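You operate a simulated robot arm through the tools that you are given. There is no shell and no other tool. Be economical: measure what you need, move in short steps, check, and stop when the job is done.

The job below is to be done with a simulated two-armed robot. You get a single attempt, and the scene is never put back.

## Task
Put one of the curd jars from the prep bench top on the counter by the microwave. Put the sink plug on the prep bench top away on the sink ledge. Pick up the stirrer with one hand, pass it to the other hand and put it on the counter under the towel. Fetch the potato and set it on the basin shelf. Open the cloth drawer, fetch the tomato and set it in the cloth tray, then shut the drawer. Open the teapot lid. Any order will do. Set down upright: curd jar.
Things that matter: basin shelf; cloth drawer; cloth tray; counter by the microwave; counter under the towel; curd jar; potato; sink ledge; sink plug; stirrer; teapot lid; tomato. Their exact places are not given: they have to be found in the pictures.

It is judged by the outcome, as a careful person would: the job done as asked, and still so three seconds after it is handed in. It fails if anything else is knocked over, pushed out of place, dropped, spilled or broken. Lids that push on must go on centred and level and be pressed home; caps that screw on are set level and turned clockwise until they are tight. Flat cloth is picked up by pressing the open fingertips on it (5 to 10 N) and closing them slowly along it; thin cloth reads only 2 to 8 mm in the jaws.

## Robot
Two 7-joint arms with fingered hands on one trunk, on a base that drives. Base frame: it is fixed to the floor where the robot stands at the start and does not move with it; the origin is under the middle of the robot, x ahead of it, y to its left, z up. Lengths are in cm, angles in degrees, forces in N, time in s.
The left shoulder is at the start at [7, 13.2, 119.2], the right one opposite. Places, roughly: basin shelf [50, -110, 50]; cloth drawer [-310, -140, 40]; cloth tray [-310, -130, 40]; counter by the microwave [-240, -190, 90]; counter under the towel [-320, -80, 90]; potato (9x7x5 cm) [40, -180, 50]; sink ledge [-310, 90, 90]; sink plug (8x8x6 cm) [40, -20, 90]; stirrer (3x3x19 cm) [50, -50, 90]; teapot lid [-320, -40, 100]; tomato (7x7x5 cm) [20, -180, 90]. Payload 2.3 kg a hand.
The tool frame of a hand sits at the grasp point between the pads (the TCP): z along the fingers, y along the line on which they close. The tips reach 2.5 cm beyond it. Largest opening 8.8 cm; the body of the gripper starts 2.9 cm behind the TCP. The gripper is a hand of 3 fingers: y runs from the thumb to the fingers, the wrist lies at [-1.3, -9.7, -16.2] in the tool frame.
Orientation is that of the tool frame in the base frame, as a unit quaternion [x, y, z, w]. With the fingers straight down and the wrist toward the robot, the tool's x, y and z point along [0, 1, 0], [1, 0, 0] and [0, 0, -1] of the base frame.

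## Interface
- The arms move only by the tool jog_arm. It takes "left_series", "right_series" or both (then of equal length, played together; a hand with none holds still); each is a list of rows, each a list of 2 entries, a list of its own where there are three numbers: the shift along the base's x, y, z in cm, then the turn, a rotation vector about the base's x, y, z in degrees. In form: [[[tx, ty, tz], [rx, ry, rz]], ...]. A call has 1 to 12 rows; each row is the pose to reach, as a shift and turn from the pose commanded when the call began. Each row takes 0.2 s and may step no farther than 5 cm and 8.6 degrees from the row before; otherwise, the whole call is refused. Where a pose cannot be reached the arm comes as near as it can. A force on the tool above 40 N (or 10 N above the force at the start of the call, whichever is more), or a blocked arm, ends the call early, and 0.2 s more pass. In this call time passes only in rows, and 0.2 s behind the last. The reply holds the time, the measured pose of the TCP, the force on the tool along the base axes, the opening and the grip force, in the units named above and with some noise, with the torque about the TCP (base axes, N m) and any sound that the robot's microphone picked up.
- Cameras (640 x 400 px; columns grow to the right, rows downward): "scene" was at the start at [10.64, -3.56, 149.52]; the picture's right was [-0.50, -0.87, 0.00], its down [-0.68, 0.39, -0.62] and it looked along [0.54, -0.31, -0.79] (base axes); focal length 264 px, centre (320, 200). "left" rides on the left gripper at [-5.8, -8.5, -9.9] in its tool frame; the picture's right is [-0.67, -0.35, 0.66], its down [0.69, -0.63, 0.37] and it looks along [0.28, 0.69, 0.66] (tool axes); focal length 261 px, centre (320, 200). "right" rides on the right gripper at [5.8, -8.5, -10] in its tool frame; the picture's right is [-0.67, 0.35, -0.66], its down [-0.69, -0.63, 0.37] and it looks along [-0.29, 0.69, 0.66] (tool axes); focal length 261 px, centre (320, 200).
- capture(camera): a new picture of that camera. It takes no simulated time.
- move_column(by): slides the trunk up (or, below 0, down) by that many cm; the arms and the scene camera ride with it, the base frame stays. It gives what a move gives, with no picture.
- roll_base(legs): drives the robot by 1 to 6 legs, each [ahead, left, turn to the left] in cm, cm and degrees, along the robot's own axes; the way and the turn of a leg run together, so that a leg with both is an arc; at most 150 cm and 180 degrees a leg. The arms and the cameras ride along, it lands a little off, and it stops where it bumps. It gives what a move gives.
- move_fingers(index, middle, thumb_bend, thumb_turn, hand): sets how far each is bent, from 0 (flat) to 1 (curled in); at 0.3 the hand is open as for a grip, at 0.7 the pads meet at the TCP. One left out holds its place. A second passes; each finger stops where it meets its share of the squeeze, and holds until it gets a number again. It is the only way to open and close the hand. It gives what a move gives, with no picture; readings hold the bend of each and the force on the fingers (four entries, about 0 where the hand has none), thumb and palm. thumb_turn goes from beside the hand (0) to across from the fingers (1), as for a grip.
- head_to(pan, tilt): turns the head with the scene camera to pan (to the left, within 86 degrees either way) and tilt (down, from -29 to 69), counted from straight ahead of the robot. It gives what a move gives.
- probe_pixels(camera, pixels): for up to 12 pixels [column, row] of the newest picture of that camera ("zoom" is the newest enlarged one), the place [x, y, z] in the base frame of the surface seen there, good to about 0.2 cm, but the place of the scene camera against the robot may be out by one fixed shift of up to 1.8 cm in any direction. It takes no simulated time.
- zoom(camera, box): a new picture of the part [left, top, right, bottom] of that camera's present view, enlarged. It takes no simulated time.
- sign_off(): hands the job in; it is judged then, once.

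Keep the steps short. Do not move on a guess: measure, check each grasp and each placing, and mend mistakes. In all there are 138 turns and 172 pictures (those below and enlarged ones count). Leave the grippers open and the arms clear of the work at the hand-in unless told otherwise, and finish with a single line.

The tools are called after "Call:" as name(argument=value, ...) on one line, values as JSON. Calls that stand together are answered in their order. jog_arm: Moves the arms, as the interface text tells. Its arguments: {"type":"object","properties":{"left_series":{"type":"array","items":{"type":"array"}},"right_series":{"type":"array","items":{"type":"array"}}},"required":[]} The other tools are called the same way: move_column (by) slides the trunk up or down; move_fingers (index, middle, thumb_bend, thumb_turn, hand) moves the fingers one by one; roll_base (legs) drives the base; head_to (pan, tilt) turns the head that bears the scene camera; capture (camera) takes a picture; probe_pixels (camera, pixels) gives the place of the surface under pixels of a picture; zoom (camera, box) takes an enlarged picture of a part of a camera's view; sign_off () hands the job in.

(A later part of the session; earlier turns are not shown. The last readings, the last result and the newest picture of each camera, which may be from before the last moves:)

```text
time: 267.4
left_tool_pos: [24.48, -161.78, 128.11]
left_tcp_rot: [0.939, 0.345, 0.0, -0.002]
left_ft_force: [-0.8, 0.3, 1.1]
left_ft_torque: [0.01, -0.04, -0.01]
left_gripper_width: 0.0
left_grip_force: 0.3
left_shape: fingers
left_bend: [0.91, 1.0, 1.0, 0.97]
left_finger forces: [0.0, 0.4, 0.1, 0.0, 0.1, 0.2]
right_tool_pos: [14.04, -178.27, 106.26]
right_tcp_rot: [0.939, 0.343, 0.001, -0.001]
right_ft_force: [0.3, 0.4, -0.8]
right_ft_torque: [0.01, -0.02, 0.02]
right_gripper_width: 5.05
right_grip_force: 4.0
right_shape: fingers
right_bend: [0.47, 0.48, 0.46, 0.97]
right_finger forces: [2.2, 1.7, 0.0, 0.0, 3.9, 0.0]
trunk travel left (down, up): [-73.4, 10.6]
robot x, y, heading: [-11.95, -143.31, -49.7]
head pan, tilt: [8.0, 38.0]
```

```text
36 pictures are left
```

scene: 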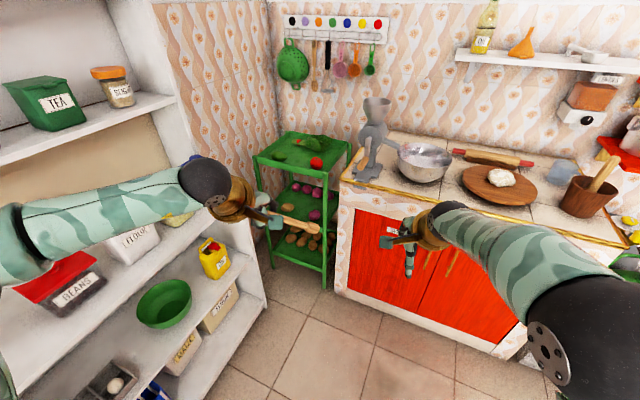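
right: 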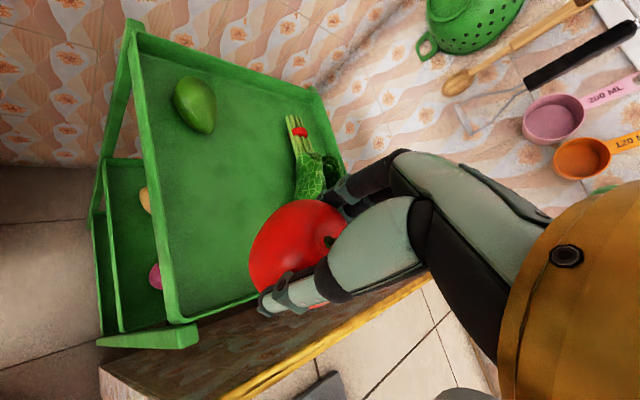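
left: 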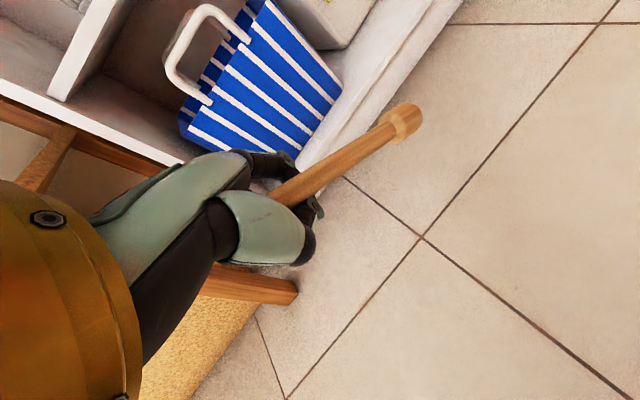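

Tomato held (4 N). Drive to the counter under the towel with both items.

Call:
roll_base(legs=[[-50, 0, 0], [0, 0, -130.3], [150, -39, 0], [58, 0, 0]])

Call:
jog_arm(right_series=[[[2.5, 2, 0], [0, 0, 0]], [[5, 4, 0], [0, 0, 0]], [[7.5, 6, 0], [0, 0, 0]], [[10, 8, 0], [0, 0, 0]], [[12, 10, 0], [0, 0, 0]]])

Call:
head_to(pan=15, tilt=42)

Call:
capture(camera="scene")

Call:
capture(camera="left")

```text
refused: leg 3 is longer than a leg can be; nothing moved
```

```text
time: 268.6
left_tool_pos: [24.99, -161.84, 127.91]
left_tcp_rot: [0.939, 0.344, -0.002, -0.003]
left_ft_force: [0.2, 0.7, 0.3]
left_ft_torque: [0.01, -0.04, 0.02]
left_gripper_width: 0.01
left_grip_force: 0.3
left_shape: fingers
left_bend: [0.91, 1.0, 1.0, 0.97]
left_finger forces: [0.0, 0.4, 0.0, 0.0, 0.1, 0.3]
right_tool_pos: [26.47, -168.12, 106.18]
right_tcp_rot: [0.94, 0.342, -0.001, -0.001]
right_ft_force: [0.7, 0.3, -1.8]
right_ft_torque: [0.0, 0.01, 0.0]
right_gripper_width: 5.03
right_grip_force: 4.1
right_shape: fingers
right_bend: [0.47, 0.48, 0.46, 0.97]
right_finger forces: [2.0, 1.6, 0.1, 0.1, 3.5, 0.0]
trunk travel left (down, up): [-73.4, 10.6]
robot x, y, heading: [-12.09, -143.66, -49.6]
head pan, tilt: [8.0, 38.0]
```

```text
time: 269.3
left_tool_pos: [24.86, -161.97, 127.99]
left_tcp_rot: [0.939, 0.344, 0.0, -0.004]
left_ft_force: [0.7, -0.4, 0.3]
left_ft_torque: [0.01, -0.04, -0.01]
left_gripper_width: 0.02
left_grip_force: 1.2
left_shape: fingers
left_bend: [0.91, 1.0, 1.0, 0.97]
left_finger forces: [0.0, 0.4, 0.0, 0.1, 0.1, 0.3]
right_tool_pos: [26.21, -168.2, 106.22]
right_tcp_rot: [0.94, 0.342, 0.0, -0.001]
right_ft_force: [-0.8, 0.8, -1.2]
right_ft_torque: [-0.01, -0.03, -0.04]
right_gripper_width: 5.02
right_grip_force: 3.1
right_shape: fingers
right_bend: [0.47, 0.48, 0.46, 0.97]
right_finger forces: [1.9, 1.7, 0.1, 0.0, 3.6, 0.1]
trunk travel left (down, up): [-73.4, 10.6]
robot x, y, heading: [-11.7, -143.57, -49.7]
head pan, tilt: [15.0, 42.0]
```

```text
35 pictures are left
```

scene: 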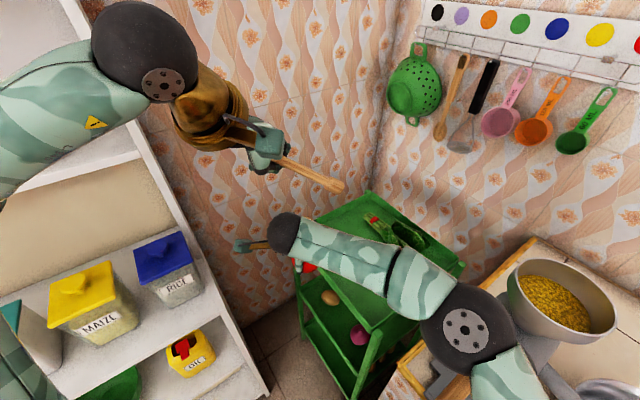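

```text
34 pictures are left
```

left: 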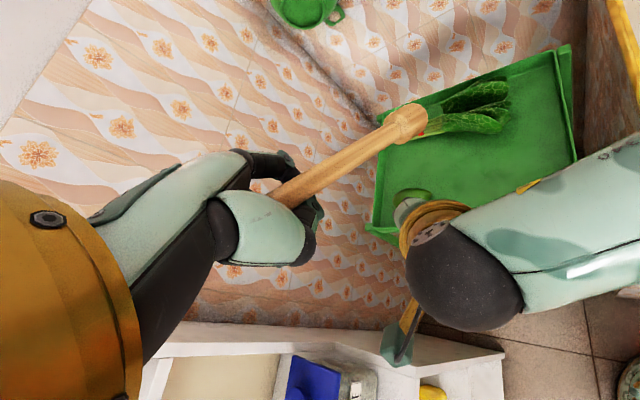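

A leg was too long. Undo the arm shift, then drive in shorter legs.

Call:
jog_arm(right_series=[[[-3, -2.5, 0], [0, 0, 0]], [[-6, -5, 0], [0, 0, 0]], [[-9, -7.5, 0], [0, 0, 0]], [[-12, -10, 0], [0, 0, 0]]])

Call:
roll_base(legs=[[-50, 0, 0]])

Call:
jog_arm(right_series=[[[-3.5, 1, 0], [0, 0, 0]], [[-7, 2, 0], [0, 0, 0]], [[-10.5, 3, 0], [0, 0, 0]], [[-13.9, 4, 0], [0, 0, 0]]])

Call:
roll_base(legs=[[0, 0, -130.3], [140, -39, 0], [66, 0, 0]])

Call:
capture(camera="left")

Call:
capture(camera="scene")

```text
time: 270.3
left_tool_pos: [24.62, -162.03, 127.97]
left_tcp_rot: [0.939, 0.344, 0.0, -0.004]
left_ft_force: [1.0, -0.4, 0.4]
left_ft_torque: [0.01, -0.01, 0.0]
left_gripper_width: 0.0
left_grip_force: 0.5
left_shape: fingers
left_bend: [0.91, 1.0, 1.0, 0.97]
left_finger forces: [0.0, 0.5, 0.1, 0.0, 0.1, 0.3]
right_tool_pos: [14.0, -178.18, 106.23]
right_tcp_rot: [0.94, 0.341, 0.001, -0.001]
right_ft_force: [-0.2, 0.3, -0.8]
right_ft_torque: [0.04, 0.0, 0.03]
right_gripper_width: 5.03
right_grip_force: 3.2
right_shape: fingers
right_bend: [0.47, 0.48, 0.46, 0.97]
right_finger forces: [2.0, 1.7, 0.0, 0.1, 3.7, 0.0]
trunk travel left (down, up): [-73.4, 10.6]
robot x, y, heading: [-12.05, -143.37, -50.0]
head pan, tilt: [15.0, 42.0]
```

```text
time: 273.2
left_tool_pos: [-7.15, -124.03, 127.94]
left_tcp_rot: [0.938, 0.348, 0.0, -0.005]
left_ft_force: [-0.9, -0.1, -0.3]
left_ft_torque: [0.04, -0.01, 0.03]
left_gripper_width: 0.02
left_grip_force: 0.4
left_shape: fingers
left_bend: [0.91, 1.0, 1.0, 0.97]
left_finger forces: [0.0, 0.4, 0.0, 0.1, 0.1, 0.3]
right_tool_pos: [-17.79, -140.2, 106.1]
right_tcp_rot: [0.938, 0.346, -0.001, -0.001]
right_ft_force: [0.1, 0.0, -1.5]
right_ft_torque: [0.03, 0.01, 0.02]
right_gripper_width: 5.03
right_grip_force: 3.7
right_shape: fingers
right_bend: [0.47, 0.48, 0.46, 0.97]
right_finger forces: [2.0, 1.7, 0.0, 0.0, 3.6, 0.1]
trunk travel left (down, up): [-73.4, 10.6]
robot x, y, heading: [-43.99, -105.49, -49.4]
head pan, tilt: [15.0, 42.0]
```

```text
time: 274.2
left_tool_pos: [-7.54, -124.05, 128.06]
left_tcp_rot: [0.938, 0.348, 0.001, -0.003]
left_ft_force: [-0.5, -0.2, -0.2]
left_ft_torque: [0.02, 0.01, 0.0]
left_gripper_width: 0.0
left_grip_force: 0.4
left_shape: fingers
left_bend: [0.91, 1.0, 1.0, 0.97]
left_finger forces: [0.0, 0.4, 0.1, 0.1, 0.1, 0.3]
right_tool_pos: [-30.86, -136.83, 106.53]
right_tcp_rot: [0.938, 0.346, 0.001, -0.001]
right_ft_force: [-0.7, -1.1, -1.4]
right_ft_torque: [-0.02, -0.01, -0.02]
right_gripper_width: 5.01
right_grip_force: 2.9
right_shape: fingers
right_bend: [0.47, 0.48, 0.46, 0.97]
right_finger forces: [1.9, 1.6, 0.0, 0.1, 3.5, 0.0]
right hand out of reach, approached as far as the arm can: row 4
trunk travel left (down, up): [-73.4, 10.6]
robot x, y, heading: [-44.26, -105.39, -49.4]
head pan, tilt: [15.0, 42.0]
```

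```text
time: 290.2
left_tool_pos: [-290.65, -85.22, 127.99]
left_tcp_rot: [0.712, -0.702, 0.003, -0.002]
left_ft_force: [0.6, 0.6, 0.5]
left_ft_torque: [0.0, 0.01, 0.0]
left_gripper_width: 0.0
left_grip_force: 0.7
left_shape: fingers
left_bend: [0.91, 1.0, 1.0, 0.97]
left_finger forces: [0.0, 0.3, 0.0, 0.1, 0.0, 0.4]
right_tool_pos: [-285.49, -59.07, 106.66]
right_tcp_rot: [0.711, -0.704, 0.0, 0.0]
right_ft_force: [0.1, 0.1, -1.3]
right_ft_torque: [0.0, 0.01, 0.01]
right_gripper_width: 5.0
right_grip_force: 3.3
right_shape: fingers
right_bend: [0.47, 0.48, 0.46, 0.97]
right_finger forces: [1.8, 1.5, 0.0, 0.0, 3.2, 0.1]
trunk travel left (down, up): [-73.4, 10.6]
robot x, y, heading: [-253.24, -68.28, -179.3]
head pan, tilt: [15.0, 42.0]
```

```text
33 pictures are left
```

left: 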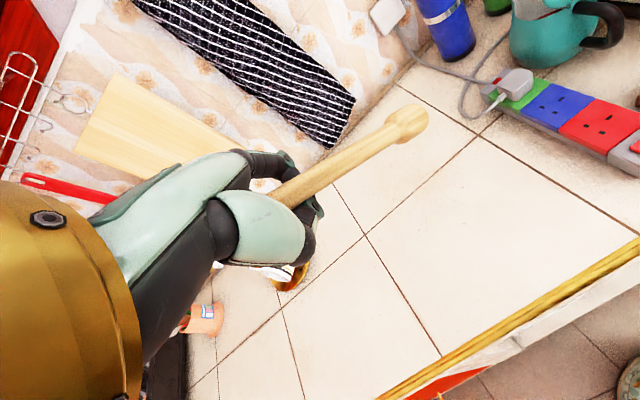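

```text
32 pictures are left
```

scene: 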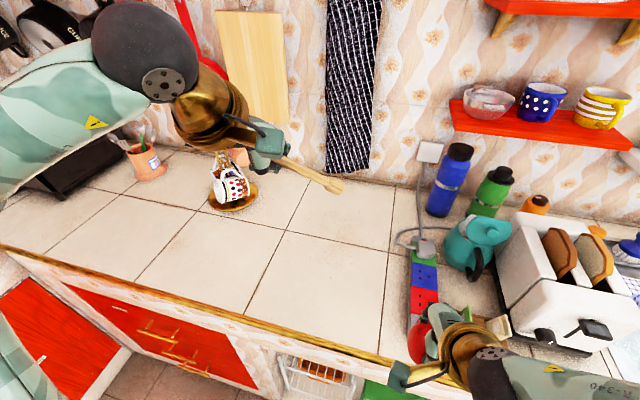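

Teapot lid still open. Measure the stirrer's head and the counter under it.

Call:
probe_pixels(camera="left", pixels=[[415, 118], [400, 130], [350, 158], [300, 185], [370, 230], [430, 200], [300, 270], [345, 105]])

```text
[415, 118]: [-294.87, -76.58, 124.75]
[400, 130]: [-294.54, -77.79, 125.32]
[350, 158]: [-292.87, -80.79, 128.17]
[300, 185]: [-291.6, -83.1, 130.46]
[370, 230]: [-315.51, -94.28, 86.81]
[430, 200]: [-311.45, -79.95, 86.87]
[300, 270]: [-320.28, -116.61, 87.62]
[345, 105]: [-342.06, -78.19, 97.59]
```

Stirrer sits tilted in the fist, head lowest (≈4.7 below TCP). Lower over the free counter under the towel to near contact, then open in steps.

Call:
jog_arm(left_series=[[[-2.2, 0, -3.7], [0, 0, 0]], [[-4.4, 0, -7.4], [0, 0, 0]], [[-6.6, 0, -11.1], [0, 0, 0]], [[-8.8, 0, -14.8], [0, 0, 0]], [[-11, 0, -18.5], [0, 0, 0]], [[-13.2, 0, -22.2], [0, 0, 0]], [[-15.4, 0, -25.9], [0, 0, 0]], [[-17.6, 0, -29.6], [0, 0, 0]], [[-19.8, 0, -33.3], [0, 0, 0]], [[-20.5, 0, -35.5], [0, 0, 0]], [[-20.5, 0, -36.8], [0, 0, 0]], [[-20.5, 0, -37.6], [0, 0, 0]]])

Call:
capture(camera="left")

```text
time: 292.8
left_tool_pos: [-311.32, -85.25, 90.51]
left_tcp_rot: [0.712, -0.703, 0.003, -0.003]
left_ft_force: [0.4, 0.1, 0.3]
left_ft_torque: [-0.01, 0.06, -0.01]
left_gripper_width: 0.0
left_grip_force: 0.1
left_shape: fingers
left_bend: [0.91, 1.0, 1.0, 0.97]
left_finger forces: [0.1, 0.1, 0.0, 0.1, 0.0, 0.0]
right_tool_pos: [-285.64, -59.21, 106.63]
right_tcp_rot: [0.711, -0.703, 0.002, -0.002]
right_ft_force: [-0.4, 0.6, -0.8]
right_ft_torque: [-0.01, -0.03, 0.0]
right_gripper_width: 5.0
right_grip_force: 3.7
right_shape: fingers
right_bend: [0.47, 0.48, 0.46, 0.97]
right_finger forces: [1.8, 1.5, 0.0, 0.0, 3.3, 0.0]
trunk travel left (down, up): [-73.4, 10.6]
robot x, y, heading: [-253.04, -68.19, -179.6]
head pan, tilt: [15.0, 42.0]
```

```text
31 pictures are left
```

left: 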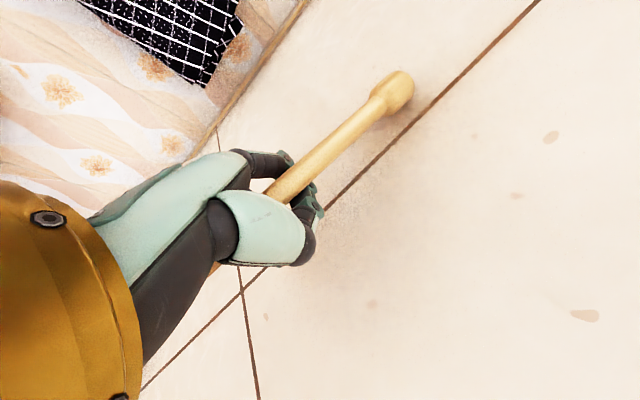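

Head rests on the counter. Open gradually, raise, and look.

Call:
move_fingers(hand="left", index=0.75, middle=0.75, thumb_bend=0.75)

Call:
move_fingers(hand="left", index=0.6, middle=0.6, thumb_bend=0.6)

Call:
move_fingers(hand="left", index=0.45, middle=0.45, thumb_bend=0.45)

Call:
move_fingers(hand="left", index=0.3, middle=0.3, thumb_bend=0.3)

Call:
jog_arm(left_series=[[[0, 0, 3], [0, 0, 0]], [[0, 0, 7], [0, 0, 0]], [[0, 0, 11], [0, 0, 0]], [[4, 0, 14], [0, 0, 0]], [[8, 0, 16], [0, 0, 0]]])

Call:
capture(camera="left")

```text
time: 293.8
left_tool_pos: [-311.27, -85.26, 90.6]
left_tcp_rot: [0.712, -0.702, 0.003, -0.002]
left_ft_force: [-0.1, -0.4, -0.1]
left_ft_torque: [-0.01, 0.0, 0.02]
left_gripper_width: 0.0
left_grip_force: 0.3
left_shape: fingers
left_bend: [0.73, 0.75, 0.77, 0.96]
left_finger forces: [0.2, 0.1, 0.0, 0.0, 0.2, 0.0]
right_tool_pos: [-285.63, -59.18, 106.61]
right_tcp_rot: [0.711, -0.703, 0.001, -0.002]
right_ft_force: [-0.3, 0.2, -0.2]
right_ft_torque: [0.02, 0.02, -0.01]
right_gripper_width: 5.0
right_grip_force: 3.2
right_shape: fingers
right_bend: [0.47, 0.48, 0.46, 0.97]
right_finger forces: [1.8, 1.5, 0.0, 0.0, 3.3, 0.0]
trunk travel left (down, up): [-73.4, 10.6]
robot x, y, heading: [-253.07, -68.43, -179.4]
head pan, tilt: [15.0, 42.0]
```

```text
time: 294.8
left_tool_pos: [-311.22, -85.2, 90.62]
left_tcp_rot: [0.712, -0.702, 0.003, -0.002]
left_ft_force: [-0.7, -1.1, -0.3]
left_ft_torque: [0.0, 0.03, 0.0]
left_gripper_width: 1.93
left_grip_force: 0.1
left_shape: fingers
left_bend: [0.6, 0.6, 0.6, 0.97]
left_finger forces: [0.0, 0.0, 0.1, 0.1, 0.1, 0.0]
right_tool_pos: [-285.57, -59.19, 106.65]
right_tcp_rot: [0.711, -0.703, 0.002, -0.001]
right_ft_force: [-0.5, 0.3, -1.5]
right_ft_torque: [-0.02, -0.04, 0.0]
right_gripper_width: 5.0
right_grip_force: 3.0
right_shape: fingers
right_bend: [0.47, 0.48, 0.46, 0.97]
right_finger forces: [1.8, 1.6, 0.0, 0.0, 3.3, 0.0]
trunk travel left (down, up): [-73.4, 10.6]
robot x, y, heading: [-253.24, -68.25, -179.2]
head pan, tilt: [15.0, 42.0]
```

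```text
time: 295.8
left_tool_pos: [-311.3, -85.18, 90.63]
left_tcp_rot: [0.712, -0.702, 0.003, -0.002]
left_ft_force: [0.6, -0.2, 0.5]
left_ft_torque: [0.02, 0.0, 0.01]
left_gripper_width: 5.23
left_grip_force: 0.0
left_shape: fingers
left_bend: [0.45, 0.45, 0.45, 0.97]
left_finger forces: [0.0, 0.0, 0.0, 0.0, 0.1, 0.0]
right_tool_pos: [-285.55, -59.15, 106.72]
right_tcp_rot: [0.711, -0.703, 0.002, -0.002]
right_ft_force: [0.3, 0.4, -1.0]
right_ft_torque: [-0.02, -0.04, 0.0]
right_gripper_width: 4.99
right_grip_force: 3.2
right_shape: fingers
right_bend: [0.47, 0.48, 0.46, 0.97]
right_finger forces: [1.8, 1.5, 0.0, 0.0, 3.3, 0.0]
trunk travel left (down, up): [-73.4, 10.6]
robot x, y, heading: [-252.86, -68.62, -179.5]
head pan, tilt: [15.0, 42.0]
```

```text
time: 296.8
left_tool_pos: [-311.21, -85.25, 90.5]
left_tcp_rot: [0.712, -0.702, 0.004, -0.002]
left_ft_force: [-0.2, -0.2, -1.0]
left_ft_torque: [0.02, 0.01, 0.0]
left_gripper_width: 8.44
left_grip_force: 0.0
left_shape: fingers
left_bend: [0.3, 0.3, 0.3, 0.97]
left_finger forces: [0.0, 0.0, 0.0, 0.0, 0.0, 0.0]
right_tool_pos: [-285.52, -59.19, 106.63]
right_tcp_rot: [0.711, -0.704, 0.001, -0.001]
right_ft_force: [0.6, 0.2, -1.7]
right_ft_torque: [0.0, -0.02, 0.01]
right_gripper_width: 5.01
right_grip_force: 2.5
right_shape: fingers
right_bend: [0.47, 0.48, 0.46, 0.97]
right_finger forces: [1.8, 1.4, 0.0, 0.0, 3.3, 0.0]
trunk travel left (down, up): [-73.4, 10.6]
robot x, y, heading: [-253.33, -68.56, -179.4]
head pan, tilt: [15.0, 42.0]
```

```text
time: 298.0
left_tool_pos: [-303.12, -85.13, 106.32]
left_tcp_rot: [0.713, -0.701, 0.0, 0.0]
left_ft_force: [0.4, -0.1, 0.6]
left_ft_torque: [0.0, 0.01, -0.02]
left_gripper_width: 8.45
left_grip_force: 0.2
left_shape: fingers
left_bend: [0.3, 0.3, 0.3, 0.97]
left_finger forces: [0.0, 0.1, 0.0, 0.1, 0.0, 0.0]
right_tool_pos: [-285.39, -59.09, 106.76]
right_tcp_rot: [0.711, -0.703, 0.0, -0.001]
right_ft_force: [0.9, -0.4, -2.5]
right_ft_torque: [0.01, 0.0, 0.02]
right_gripper_width: 5.01
right_grip_force: 3.9
right_shape: fingers
right_bend: [0.47, 0.48, 0.46, 0.97]
right_finger forces: [1.8, 1.5, 0.1, 0.0, 3.3, 0.0]
trunk travel left (down, up): [-73.4, 10.6]
robot x, y, heading: [-253.03, -68.59, -179.2]
head pan, tilt: [15.0, 42.0]
```

```text
30 pictures are left
```

left: 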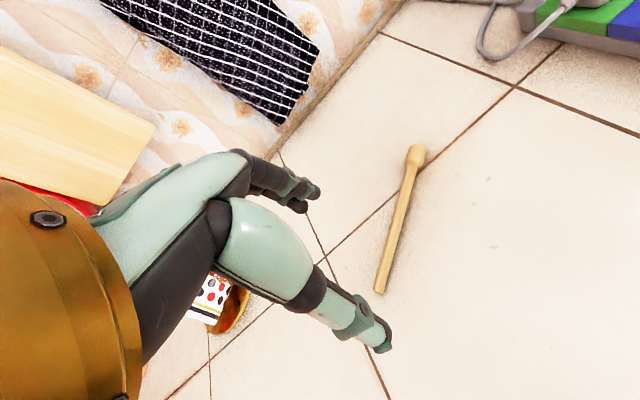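

Stirrer is on the counter under the towel. Now the drawers: back off, retract the left hand, strafe, lower the column and look at the drawer fronts.

Call:
roll_base(legs=[[-32, 0, 0], [0, 47, -0.7]])

Call:
jog_arm(left_series=[[[4.5, 0, 0], [0, 0, 0]], [[9, 0, 0], [0, 0, 0]]])

Call:
move_column(by=-40)

Call:
move_column(by=-12)

Call:
capture(camera="left")

Call:
capture(camera="scene")

```text
time: 302.5
left_tool_pos: [-271.57, -130.11, 106.27]
left_tcp_rot: [-0.706, 0.708, -0.003, 0.001]
left_ft_force: [0.1, 0.3, -0.6]
left_ft_torque: [-0.02, -0.01, -0.02]
left_gripper_width: 8.43
left_grip_force: 0.0
left_shape: fingers
left_bend: [0.3, 0.3, 0.3, 0.97]
left_finger forces: [0.1, 0.0, 0.1, 0.0, 0.0, 0.1]
right_tool_pos: [-253.48, -104.37, 106.58]
right_tcp_rot: [-0.705, 0.71, -0.001, 0.0]
right_ft_force: [0.2, 0.4, -1.4]
right_ft_torque: [0.0, -0.02, 0.01]
right_gripper_width: 5.01
right_grip_force: 3.7
right_shape: fingers
right_bend: [0.47, 0.48, 0.46, 0.97]
right_finger forces: [1.8, 1.6, 0.0, 0.0, 3.2, 0.1]
trunk travel left (down, up): [-73.4, 10.6]
robot x, y, heading: [-221.39, -114.35, 179.6]
head pan, tilt: [15.0, 42.0]
```

```text
time: 303.1
left_tool_pos: [-262.31, -130.26, 106.4]
left_tcp_rot: [-0.707, 0.708, -0.002, 0.001]
left_ft_force: [-0.3, 0.1, 0.5]
left_ft_torque: [-0.02, -0.01, 0.0]
left_gripper_width: 8.47
left_grip_force: 0.0
left_shape: fingers
left_bend: [0.3, 0.3, 0.3, 0.97]
left_finger forces: [0.0, 0.1, 0.1, 0.0, 0.0, 0.0]
right_tool_pos: [-253.19, -104.6, 106.65]
right_tcp_rot: [-0.705, 0.709, -0.001, 0.001]
right_ft_force: [-0.5, -0.7, -1.9]
right_ft_torque: [-0.04, 0.0, -0.01]
right_gripper_width: 4.99
right_grip_force: 2.8
right_shape: fingers
right_bend: [0.47, 0.48, 0.46, 0.97]
right_finger forces: [1.9, 1.4, 0.0, 0.0, 3.3, 0.0]
trunk travel left (down, up): [-73.4, 10.6]
robot x, y, heading: [-220.92, -114.64, 179.7]
head pan, tilt: [15.0, 42.0]
```

```text
time: 306.9
left_tool_pos: [-262.35, -130.16, 66.15]
left_tcp_rot: [-0.706, 0.708, -0.003, 0.001]
left_ft_force: [-1.0, 0.3, 0.2]
left_ft_torque: [0.0, -0.04, -0.02]
left_gripper_width: 8.44
left_grip_force: 0.1
left_shape: fingers
left_bend: [0.3, 0.3, 0.3, 0.97]
left_finger forces: [0.0, 0.0, 0.1, 0.1, 0.0, 0.1]
right_tool_pos: [-253.34, -104.6, 66.72]
right_tcp_rot: [-0.705, 0.71, -0.001, 0.001]
right_ft_force: [0.4, -0.4, -1.6]
right_ft_torque: [-0.02, 0.02, 0.0]
right_gripper_width: 5.01
right_grip_force: 2.8
right_shape: fingers
right_bend: [0.47, 0.48, 0.46, 0.97]
right_finger forces: [1.8, 1.4, 0.1, 0.0, 3.3, 0.0]
trunk travel left (down, up): [-33.4, 50.6]
robot x, y, heading: [-221.45, -114.5, 179.6]
head pan, tilt: [15.0, 42.0]
```

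```text
time: 308.4
left_tool_pos: [-262.42, -130.25, 54.28]
left_tcp_rot: [-0.706, 0.709, -0.003, 0.003]
left_ft_force: [0.4, 0.5, -0.5]
left_ft_torque: [-0.02, -0.05, 0.02]
left_gripper_width: 8.48
left_grip_force: 0.1
left_shape: fingers
left_bend: [0.3, 0.3, 0.3, 0.97]
left_finger forces: [0.1, 0.1, 0.0, 0.0, 0.0, 0.1]
right_tool_pos: [-253.44, -104.55, 54.65]
right_tcp_rot: [-0.705, 0.709, -0.001, 0.001]
right_ft_force: [0.6, 0.0, -1.4]
right_ft_torque: [0.0, 0.0, 0.01]
right_gripper_width: 4.99
right_grip_force: 3.4
right_shape: fingers
right_bend: [0.47, 0.48, 0.46, 0.97]
right_finger forces: [1.8, 1.5, 0.1, 0.1, 3.4, 0.0]
trunk travel left (down, up): [-21.4, 62.6]
robot x, y, heading: [-220.88, -114.35, 180.0]
head pan, tilt: [15.0, 42.0]
```

```text
29 pictures are left
```

left: 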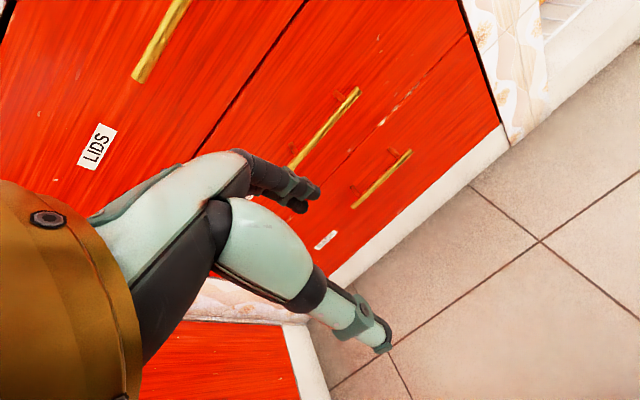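

```text
28 pictures are left
```

scene: 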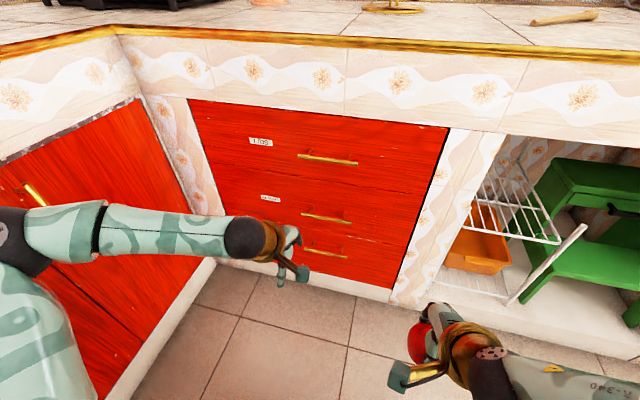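

Top drawer reads LIDS. Read the middle label and probe its handle.

Call:
zoom(camera="scene", box=[240, 125, 370, 275])

Call:
zoom(camera="left", box=[260, 60, 440, 260])

Call:
probe_pixels(camera="left", pixels=[[356, 92], [330, 122], [305, 150], [340, 96], [345, 160], [410, 152], [380, 180], [355, 206], [185, 5], [160, 40], [260, 100]])

```text
2.67 times, centred on (305, 200) of scene
```

zoom: 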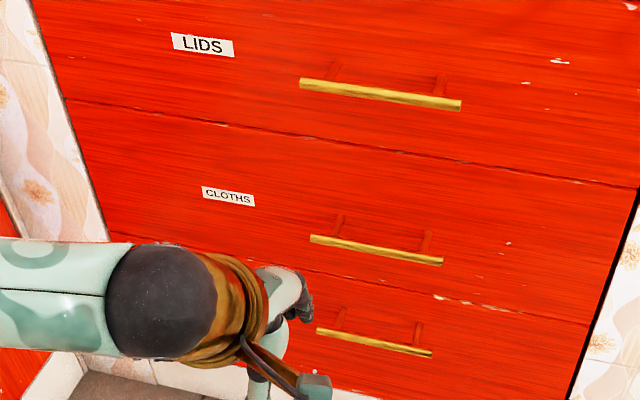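

```text
2.00 times, centred on (350, 160) of left
```

zoom: 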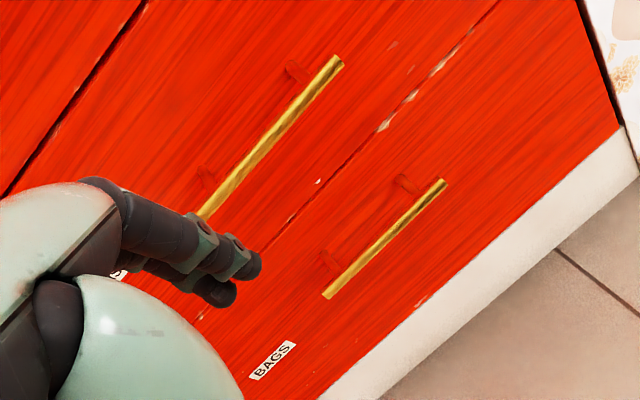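

```text
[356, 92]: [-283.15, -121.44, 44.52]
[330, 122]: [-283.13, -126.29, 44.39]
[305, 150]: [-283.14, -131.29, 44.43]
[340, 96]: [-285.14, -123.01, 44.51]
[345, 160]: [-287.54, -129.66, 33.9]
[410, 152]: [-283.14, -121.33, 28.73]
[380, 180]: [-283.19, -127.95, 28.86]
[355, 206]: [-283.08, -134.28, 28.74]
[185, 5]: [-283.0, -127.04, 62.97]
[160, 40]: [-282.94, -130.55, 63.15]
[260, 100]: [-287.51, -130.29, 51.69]
```

CLOTHS is the middle drawer; bar at x≈−283.6, z 44.4, y −134…−121. The handle above blocks a top approach, so I'll pitch the left hand 90° (fingers forward) at a standoff, level with the bar.

Call:
move_column(by=-9.9)

Call:
jog_arm(left_series=[[[-1, 0.2, 0], [0, 8.2, 0]], [[-2, 0.4, 0], [0, 16.4, 0]], [[-3, 0.7, 0], [0, 24.6, 0]], [[-4, 0.9, 0], [0, 32.8, 0]], [[-5, 1.1, 0], [0, 41, 0]], [[-6, 1.3, 0], [0, 49.2, 0]], [[-7, 1.6, 0], [0, 57.4, 0]], [[-8, 1.8, 0], [0, 65.6, 0]], [[-9, 2, 0], [0, 73.8, 0]], [[-10, 2.2, 0], [0, 82, 0]], [[-11, 2.4, 0], [0, 90, 0]]])

Call:
capture(camera="left")

```text
time: 309.8
left_tool_pos: [-262.43, -130.29, 44.24]
left_tcp_rot: [-0.706, 0.708, -0.004, 0.002]
left_ft_force: [0.1, 0.5, 0.3]
left_ft_torque: [0.01, -0.01, 0.01]
left_gripper_width: 8.45
left_grip_force: 0.0
left_shape: fingers
left_bend: [0.3, 0.3, 0.3, 0.97]
left_finger forces: [0.0, 0.0, 0.0, 0.1, 0.1, 0.1]
right_tool_pos: [-253.27, -104.69, 44.74]
right_tcp_rot: [-0.704, 0.71, -0.001, 0.001]
right_ft_force: [-0.4, -0.8, -0.9]
right_ft_torque: [-0.01, -0.01, 0.01]
right_gripper_width: 5.0
right_grip_force: 3.0
right_shape: fingers
right_bend: [0.47, 0.48, 0.46, 0.97]
right_finger forces: [1.9, 1.5, 0.1, 0.1, 3.3, 0.0]
trunk travel left (down, up): [-11.5, 72.5]
robot x, y, heading: [-221.0, -114.7, 179.8]
head pan, tilt: [15.0, 42.0]
```

```text
time: 312.2
left_tool_pos: [-273.37, -127.76, 44.34]
left_tcp_rot: [-0.5, 0.502, 0.499, -0.499]
left_ft_force: [0.0, 0.2, -0.5]
left_ft_torque: [0.02, -0.02, 0.01]
left_gripper_width: 8.44
left_grip_force: 0.1
left_shape: fingers
left_bend: [0.3, 0.3, 0.3, 0.97]
left_finger forces: [0.1, 0.0, 0.0, 0.0, 0.0, 0.0]
right_tool_pos: [-253.4, -104.69, 44.78]
right_tcp_rot: [-0.705, 0.71, -0.002, 0.002]
right_ft_force: [-0.4, 0.5, -1.5]
right_ft_torque: [0.01, 0.0, 0.0]
right_gripper_width: 5.0
right_grip_force: 3.3
right_shape: fingers
right_bend: [0.47, 0.48, 0.46, 0.97]
right_finger forces: [1.7, 1.5, 0.0, 0.0, 3.3, 0.0]
trunk travel left (down, up): [-11.5, 72.5]
robot x, y, heading: [-221.45, -114.47, 179.5]
head pan, tilt: [15.0, 42.0]
```

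```text
25 pictures are left
```

left: 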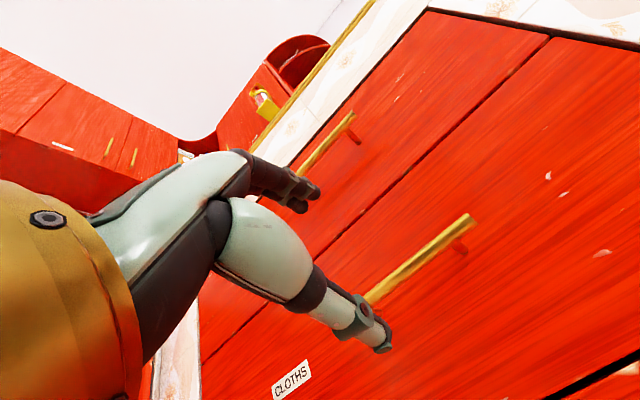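

Aligned with the bar. Drive forward 9.7, close around the bar, pull back 25, and look.

Call:
roll_base(legs=[[9.7, 0, 0]])

Call:
move_fingers(hand="left", index=0.9, middle=0.9, thumb_bend=0.8)

Call:
roll_base(legs=[[-26, 0, 0]])

Call:
head_to(pan=20, tilt=50)

Call:
capture(camera="scene")

```text
time: 313.3
left_tool_pos: [-283.2, -127.77, 44.25]
left_tcp_rot: [-0.502, 0.502, 0.497, -0.499]
left_ft_force: [-0.1, -0.3, -0.3]
left_ft_torque: [0.01, -0.02, 0.01]
left_gripper_width: 8.46
left_grip_force: 0.1
left_shape: fingers
left_bend: [0.3, 0.3, 0.3, 0.97]
left_finger forces: [0.0, 0.1, 0.0, 0.0, 0.0, 0.0]
right_tool_pos: [-262.98, -104.47, 44.73]
right_tcp_rot: [-0.704, 0.71, -0.001, 0.001]
right_ft_force: [0.0, 0.9, -0.6]
right_ft_torque: [-0.04, 0.01, 0.01]
right_gripper_width: 4.99
right_grip_force: 3.4
right_shape: fingers
right_bend: [0.47, 0.48, 0.46, 0.97]
right_finger forces: [1.9, 1.5, 0.0, 0.0, 3.3, 0.0]
trunk travel left (down, up): [-11.5, 72.5]
robot x, y, heading: [-230.86, -114.74, 179.6]
head pan, tilt: [15.0, 42.0]
```

```text
time: 314.3
left_tool_pos: [-283.1, -127.75, 44.11]
left_tcp_rot: [-0.501, 0.503, 0.497, -0.498]
left_ft_force: [1.6, 0.5, -3.5]
left_ft_torque: [0.02, -0.07, -0.14]
left_gripper_width: 0.0
left_grip_force: 17.8
left_shape: fingers
left_bend: [0.77, 0.87, 0.75, 0.97]
left_finger forces: [0.0, 11.4, 0.0, 0.0, 24.3, 0.0]
right_tool_pos: [-263.06, -104.5, 44.68]
right_tcp_rot: [-0.704, 0.71, -0.002, 0.001]
right_ft_force: [0.1, -0.3, -1.3]
right_ft_torque: [0.03, 0.0, 0.0]
right_gripper_width: 5.01
right_grip_force: 3.6
right_shape: fingers
right_bend: [0.47, 0.48, 0.46, 0.97]
right_finger forces: [1.8, 1.5, 0.1, 0.0, 3.2, 0.1]
trunk travel left (down, up): [-11.5, 72.5]
robot x, y, heading: [-230.77, -114.73, 179.9]
head pan, tilt: [15.0, 42.0]
```

```text
time: 316.2
left_tool_pos: [-256.79, -127.96, 44.35]
left_tcp_rot: [-0.502, 0.502, 0.497, -0.5]
left_ft_force: [0.4, 12.0, -6.7]
left_ft_torque: [0.09, -0.04, -0.17]
left_gripper_width: 0.01
left_grip_force: 18.0
left_shape: fingers
left_bend: [0.77, 0.86, 0.75, 0.96]
left_finger forces: [0.1, 13.2, 0.1, 0.0, 23.3, 0.1]
right_tool_pos: [-236.95, -104.61, 44.68]
right_tcp_rot: [-0.705, 0.709, -0.002, 0.002]
right_ft_force: [0.8, 0.4, -0.9]
right_ft_torque: [-0.01, 0.01, 0.03]
right_gripper_width: 5.02
right_grip_force: 2.6
right_shape: fingers
right_bend: [0.47, 0.48, 0.46, 0.97]
right_finger forces: [1.8, 1.4, 0.0, 0.0, 3.3, 0.0]
trunk travel left (down, up): [-11.5, 72.5]
robot x, y, heading: [-204.18, -114.55, 180.2]
head pan, tilt: [15.0, 42.0]
```

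```text
time: 316.9
left_tool_pos: [-256.82, -127.87, 44.14]
left_tcp_rot: [0.502, -0.502, -0.496, 0.5]
left_ft_force: [0.1, 7.0, -6.7]
left_ft_torque: [0.04, -0.01, -0.18]
left_gripper_width: 0.0
left_grip_force: 6.5
left_shape: fingers
left_bend: [0.78, 0.87, 0.76, 0.96]
left_finger forces: [0.0, 12.8, 0.0, 0.0, 0.1, 0.0]
right_tool_pos: [-236.92, -104.67, 44.73]
right_tcp_rot: [-0.706, 0.708, -0.002, 0.002]
right_ft_force: [-0.5, 1.1, -1.9]
right_ft_torque: [0.04, -0.01, -0.01]
right_gripper_width: 5.0
right_grip_force: 3.2
right_shape: fingers
right_bend: [0.47, 0.48, 0.46, 0.97]
right_finger forces: [1.7, 1.6, 0.1, 0.0, 3.3, 0.1]
trunk travel left (down, up): [-11.5, 72.5]
robot x, y, heading: [-204.72, -114.44, 180.4]
head pan, tilt: [20.0, 50.0]
```

```text
24 pictures are left
```

scene: 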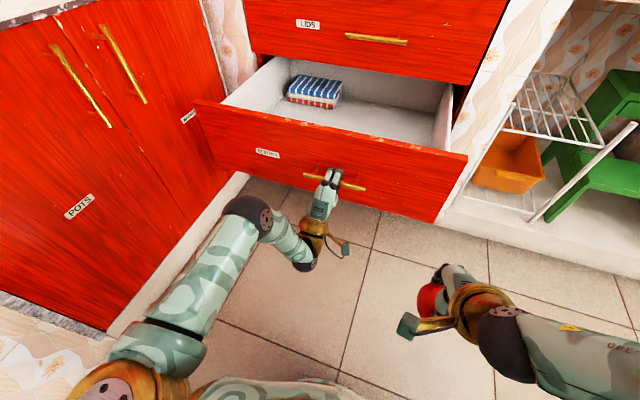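

Drawer is open ~26 cm, with cloths inside. Release the handle, back off, raise, shift so the right hand is over the drawer; probe the interior.

Call:
probe_pixels(camera="scene", pixels=[[385, 118], [350, 112], [330, 130], [430, 146], [325, 92], [290, 105], [440, 110], [400, 110], [240, 95]])

Call:
move_fingers(hand="left", index=0.3, middle=0.3, thumb_bend=0.3)

Call:
roll_base(legs=[[-9, 0, 0]])

Call:
move_column(by=21)

Call:
roll_base(legs=[[0, 22, 0], [29, 0, 0]])

Call:
jog_arm(right_series=[[[-4.5, 0, 0], [0, 0, 0]], [[-9, 0, 0], [0, 0, 0]], [[-13.5, 0, 0], [0, 0, 0]], [[-18, 0, 0], [0, 0, 0]]])

Call:
capture(camera="right")

```text
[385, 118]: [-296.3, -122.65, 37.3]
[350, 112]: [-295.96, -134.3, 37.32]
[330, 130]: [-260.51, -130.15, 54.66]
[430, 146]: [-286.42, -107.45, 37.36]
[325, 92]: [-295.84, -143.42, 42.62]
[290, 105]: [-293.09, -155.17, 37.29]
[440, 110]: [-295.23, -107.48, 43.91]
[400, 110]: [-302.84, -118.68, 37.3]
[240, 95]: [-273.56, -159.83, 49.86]
```

```text
time: 317.9
left_tool_pos: [-256.74, -128.07, 44.33]
left_tcp_rot: [0.503, -0.501, -0.496, 0.501]
left_ft_force: [-0.3, 0.3, -0.1]
left_ft_torque: [-0.01, 0.01, -0.01]
left_gripper_width: 8.45
left_grip_force: 0.1
left_shape: fingers
left_bend: [0.3, 0.3, 0.3, 0.97]
left_finger forces: [0.1, 0.0, 0.0, 0.0, 0.0, 0.0]
right_tool_pos: [-236.83, -104.7, 44.69]
right_tcp_rot: [-0.706, 0.709, -0.002, 0.002]
right_ft_force: [-0.6, 0.3, -1.3]
right_ft_torque: [0.01, 0.01, 0.03]
right_gripper_width: 5.0
right_grip_force: 3.6
right_shape: fingers
right_bend: [0.47, 0.48, 0.46, 0.97]
right_finger forces: [1.9, 1.5, 0.0, 0.0, 3.3, 0.0]
trunk travel left (down, up): [-11.5, 72.5]
robot x, y, heading: [-204.46, -114.63, 179.9]
head pan, tilt: [20.0, 50.0]
```

```text
time: 319.0
left_tool_pos: [-247.75, -127.95, 44.43]
left_tcp_rot: [0.502, -0.501, -0.497, 0.5]
left_ft_force: [-0.2, -0.3, -0.2]
left_ft_torque: [-0.01, 0.03, 0.01]
left_gripper_width: 8.4
left_grip_force: 0.1
left_shape: fingers
left_bend: [0.3, 0.3, 0.3, 0.97]
left_finger forces: [0.0, 0.1, 0.1, 0.0, 0.1, 0.1]
right_tool_pos: [-227.92, -104.69, 44.67]
right_tcp_rot: [-0.706, 0.708, -0.002, 0.001]
right_ft_force: [0.3, -0.5, -1.2]
right_ft_torque: [0.0, 0.02, -0.02]
right_gripper_width: 4.98
right_grip_force: 3.8
right_shape: fingers
right_bend: [0.47, 0.48, 0.46, 0.97]
right_finger forces: [1.9, 1.5, 0.1, 0.1, 3.3, 0.0]
trunk travel left (down, up): [-11.5, 72.5]
robot x, y, heading: [-195.67, -114.49, 179.9]
head pan, tilt: [20.0, 50.0]
```

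```text
time: 321.2
left_tool_pos: [-247.94, -127.96, 65.28]
left_tcp_rot: [-0.501, 0.502, 0.497, -0.499]
left_ft_force: [-0.5, -0.3, -0.4]
left_ft_torque: [0.01, -0.01, 0.01]
left_gripper_width: 8.45
left_grip_force: 0.0
left_shape: fingers
left_bend: [0.3, 0.3, 0.3, 0.97]
left_finger forces: [0.1, 0.0, 0.0, 0.1, 0.1, 0.0]
right_tool_pos: [-227.91, -104.73, 65.7]
right_tcp_rot: [-0.706, 0.708, -0.001, 0.001]
right_ft_force: [0.4, -0.2, -1.3]
right_ft_torque: [-0.01, -0.01, -0.02]
right_gripper_width: 5.01
right_grip_force: 3.2
right_shape: fingers
right_bend: [0.47, 0.48, 0.46, 0.97]
right_finger forces: [1.8, 1.4, 0.0, 0.0, 3.3, 0.0]
trunk travel left (down, up): [-32.5, 51.5]
robot x, y, heading: [-195.87, -114.92, 179.8]
head pan, tilt: [20.0, 50.0]
```

```text
time: 324.5
left_tool_pos: [-277.21, -149.67, 65.31]
left_tcp_rot: [0.502, -0.501, -0.497, 0.5]
left_ft_force: [-0.5, 0.5, -0.6]
left_ft_torque: [0.01, 0.0, -0.01]
left_gripper_width: 8.44
left_grip_force: 0.0
left_shape: fingers
left_bend: [0.3, 0.3, 0.3, 0.97]
left_finger forces: [0.0, 0.0, 0.0, 0.0, 0.0, 0.0]
right_tool_pos: [-257.09, -126.43, 65.85]
right_tcp_rot: [-0.705, 0.709, -0.001, 0.001]
right_ft_force: [0.1, 0.0, -0.9]
right_ft_torque: [-0.02, -0.01, -0.02]
right_gripper_width: 4.98
right_grip_force: 3.9
right_shape: fingers
right_bend: [0.47, 0.48, 0.46, 0.97]
right_finger forces: [1.8, 1.4, 0.0, 0.0, 3.3, 0.0]
trunk travel left (down, up): [-32.5, 51.5]
robot x, y, heading: [-224.86, -136.15, 179.9]
head pan, tilt: [20.0, 50.0]
```

```text
time: 325.5
left_tool_pos: [-277.2, -149.68, 65.38]
left_tcp_rot: [-0.502, 0.503, 0.496, -0.499]
left_ft_force: [-0.1, 0.3, -1.1]
left_ft_torque: [0.0, 0.0, 0.04]
left_gripper_width: 8.41
left_grip_force: 0.1
left_shape: fingers
left_bend: [0.3, 0.3, 0.3, 0.97]
left_finger forces: [0.1, 0.0, 0.0, 0.0, 0.1, 0.0]
right_tool_pos: [-275.07, -126.62, 65.74]
right_tcp_rot: [-0.706, 0.709, -0.002, 0.002]
right_ft_force: [0.5, 0.5, -1.0]
right_ft_torque: [0.0, -0.02, -0.01]
right_gripper_width: 4.99
right_grip_force: 3.6
right_shape: fingers
right_bend: [0.47, 0.48, 0.46, 0.97]
right_finger forces: [2.0, 1.5, 0.1, 0.0, 3.7, 0.0]
trunk travel left (down, up): [-32.5, 51.5]
robot x, y, heading: [-224.83, -136.26, 179.7]
head pan, tilt: [20.0, 50.0]
```

```text
23 pictures are left
```

right: 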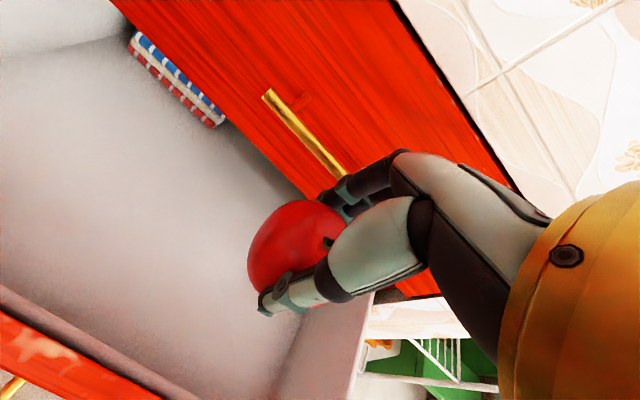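

Over the open drawer. Shift to clear the handle above, lower the tomato to the tray floor (z≈37), release, rise and check.

Call:
jog_arm(right_series=[[[-1.3, 3.9, 0], [0, 0, 0]], [[-2.6, 7.8, 0], [0, 0, 0]], [[-4, 11.6, 0], [0, 0, 0]], [[-4, 11.6, -4.8], [0, 0, 0]], [[-4, 11.6, -9.6], [0, 0, 0]], [[-4, 11.6, -14.4], [0, 0, 0]], [[-4, 11.6, -19], [0, 0, 0]], [[-4, 11.6, -22], [0, 0, 0]], [[-4, 11.6, -23.5], [0, 0, 0]], [[-4, 11.6, -24.3], [0, 0, 0]]])

Call:
move_fingers(hand="right", index=0.3, middle=0.3, thumb_bend=0.3)

Call:
jog_arm(right_series=[[[0, 0, 4], [0, 0, 0]], [[0, 0, 8.5], [0, 0, 0]], [[0, 0, 13], [0, 0, 0]], [[0, 0, 17.5], [0, 0, 0]], [[0, 0, 22], [0, 0, 0]], [[4, 0, 24], [0, 0, 0]]])

Call:
capture(camera="right")

```text
time: 327.7
left_tool_pos: [-276.96, -149.54, 65.32]
left_tcp_rot: [-0.501, 0.502, 0.497, -0.5]
left_ft_force: [-0.3, -0.5, 0.2]
left_ft_torque: [0.04, 0.0, 0.01]
left_gripper_width: 8.44
left_grip_force: 0.0
left_shape: fingers
left_bend: [0.3, 0.3, 0.3, 0.97]
left_finger forces: [0.0, 0.0, 0.0, 0.0, 0.1, 0.0]
right_tool_pos: [-279.04, -114.74, 41.24]
right_tcp_rot: [-0.705, 0.709, 0.0, 0.001]
right_ft_force: [0.3, 0.3, -0.7]
right_ft_torque: [0.0, 0.01, 0.02]
right_gripper_width: 5.0
right_grip_force: 3.7
right_shape: fingers
right_bend: [0.47, 0.48, 0.46, 0.97]
right_finger forces: [2.0, 1.6, 0.0, 0.1, 3.3, 0.0]
trunk travel left (down, up): [-32.5, 51.5]
robot x, y, heading: [-224.67, -135.88, 180.0]
head pan, tilt: [20.0, 50.0]
```

```text
time: 328.7
left_tool_pos: [-277.1, -149.69, 65.4]
left_tcp_rot: [-0.502, 0.502, 0.497, -0.5]
left_ft_force: [0.7, -0.1, 0.0]
left_ft_torque: [0.01, -0.01, 0.02]
left_gripper_width: 8.43
left_grip_force: 0.0
left_shape: fingers
left_bend: [0.3, 0.3, 0.3, 0.97]
left_finger forces: [0.0, 0.1, 0.0, 0.0, 0.0, 0.1]
right_tool_pos: [-279.16, -114.86, 41.48]
right_tcp_rot: [-0.705, 0.709, -0.001, 0.001]
right_ft_force: [1.0, 0.2, 0.8]
right_ft_torque: [0.01, -0.01, -0.01]
right_gripper_width: 8.43
right_grip_force: 0.1
right_shape: fingers
right_bend: [0.3, 0.3, 0.3, 0.97]
right_finger forces: [0.1, 0.0, 0.0, 0.1, 0.0, 0.0]
trunk travel left (down, up): [-32.5, 51.5]
robot x, y, heading: [-224.59, -136.15, 179.8]
head pan, tilt: [20.0, 50.0]
```

```text
time: 330.1
left_tool_pos: [-276.98, -149.7, 65.37]
left_tcp_rot: [0.501, -0.501, -0.497, 0.5]
left_ft_force: [0.3, 0.7, 0.4]
left_ft_torque: [0.01, 0.01, 0.02]
left_gripper_width: 8.45
left_grip_force: 0.1
left_shape: fingers
left_bend: [0.3, 0.3, 0.3, 0.97]
left_finger forces: [0.0, 0.1, 0.0, 0.0, 0.0, 0.0]
right_tool_pos: [-275.25, -114.69, 65.4]
right_tcp_rot: [-0.705, 0.709, -0.001, 0.002]
right_ft_force: [0.2, 0.5, -0.2]
right_ft_torque: [0.0, 0.03, -0.03]
right_gripper_width: 8.44
right_grip_force: 0.0
right_shape: fingers
right_bend: [0.3, 0.3, 0.3, 0.97]
right_finger forces: [0.1, 0.0, 0.0, 0.1, 0.0, 0.0]
trunk travel left (down, up): [-32.5, 51.5]
robot x, y, heading: [-224.92, -136.3, 179.9]
head pan, tilt: [20.0, 50.0]
```

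```text
22 pictures are left
```

right: 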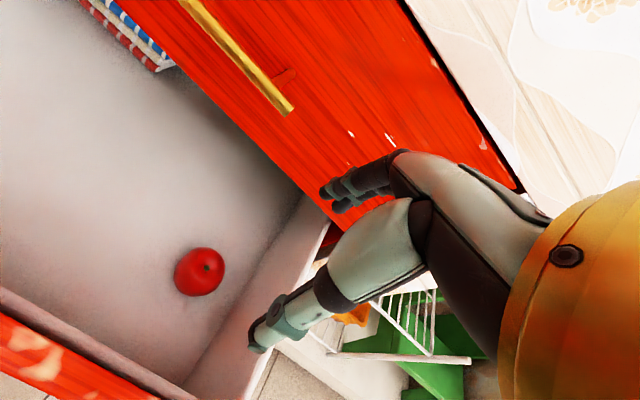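

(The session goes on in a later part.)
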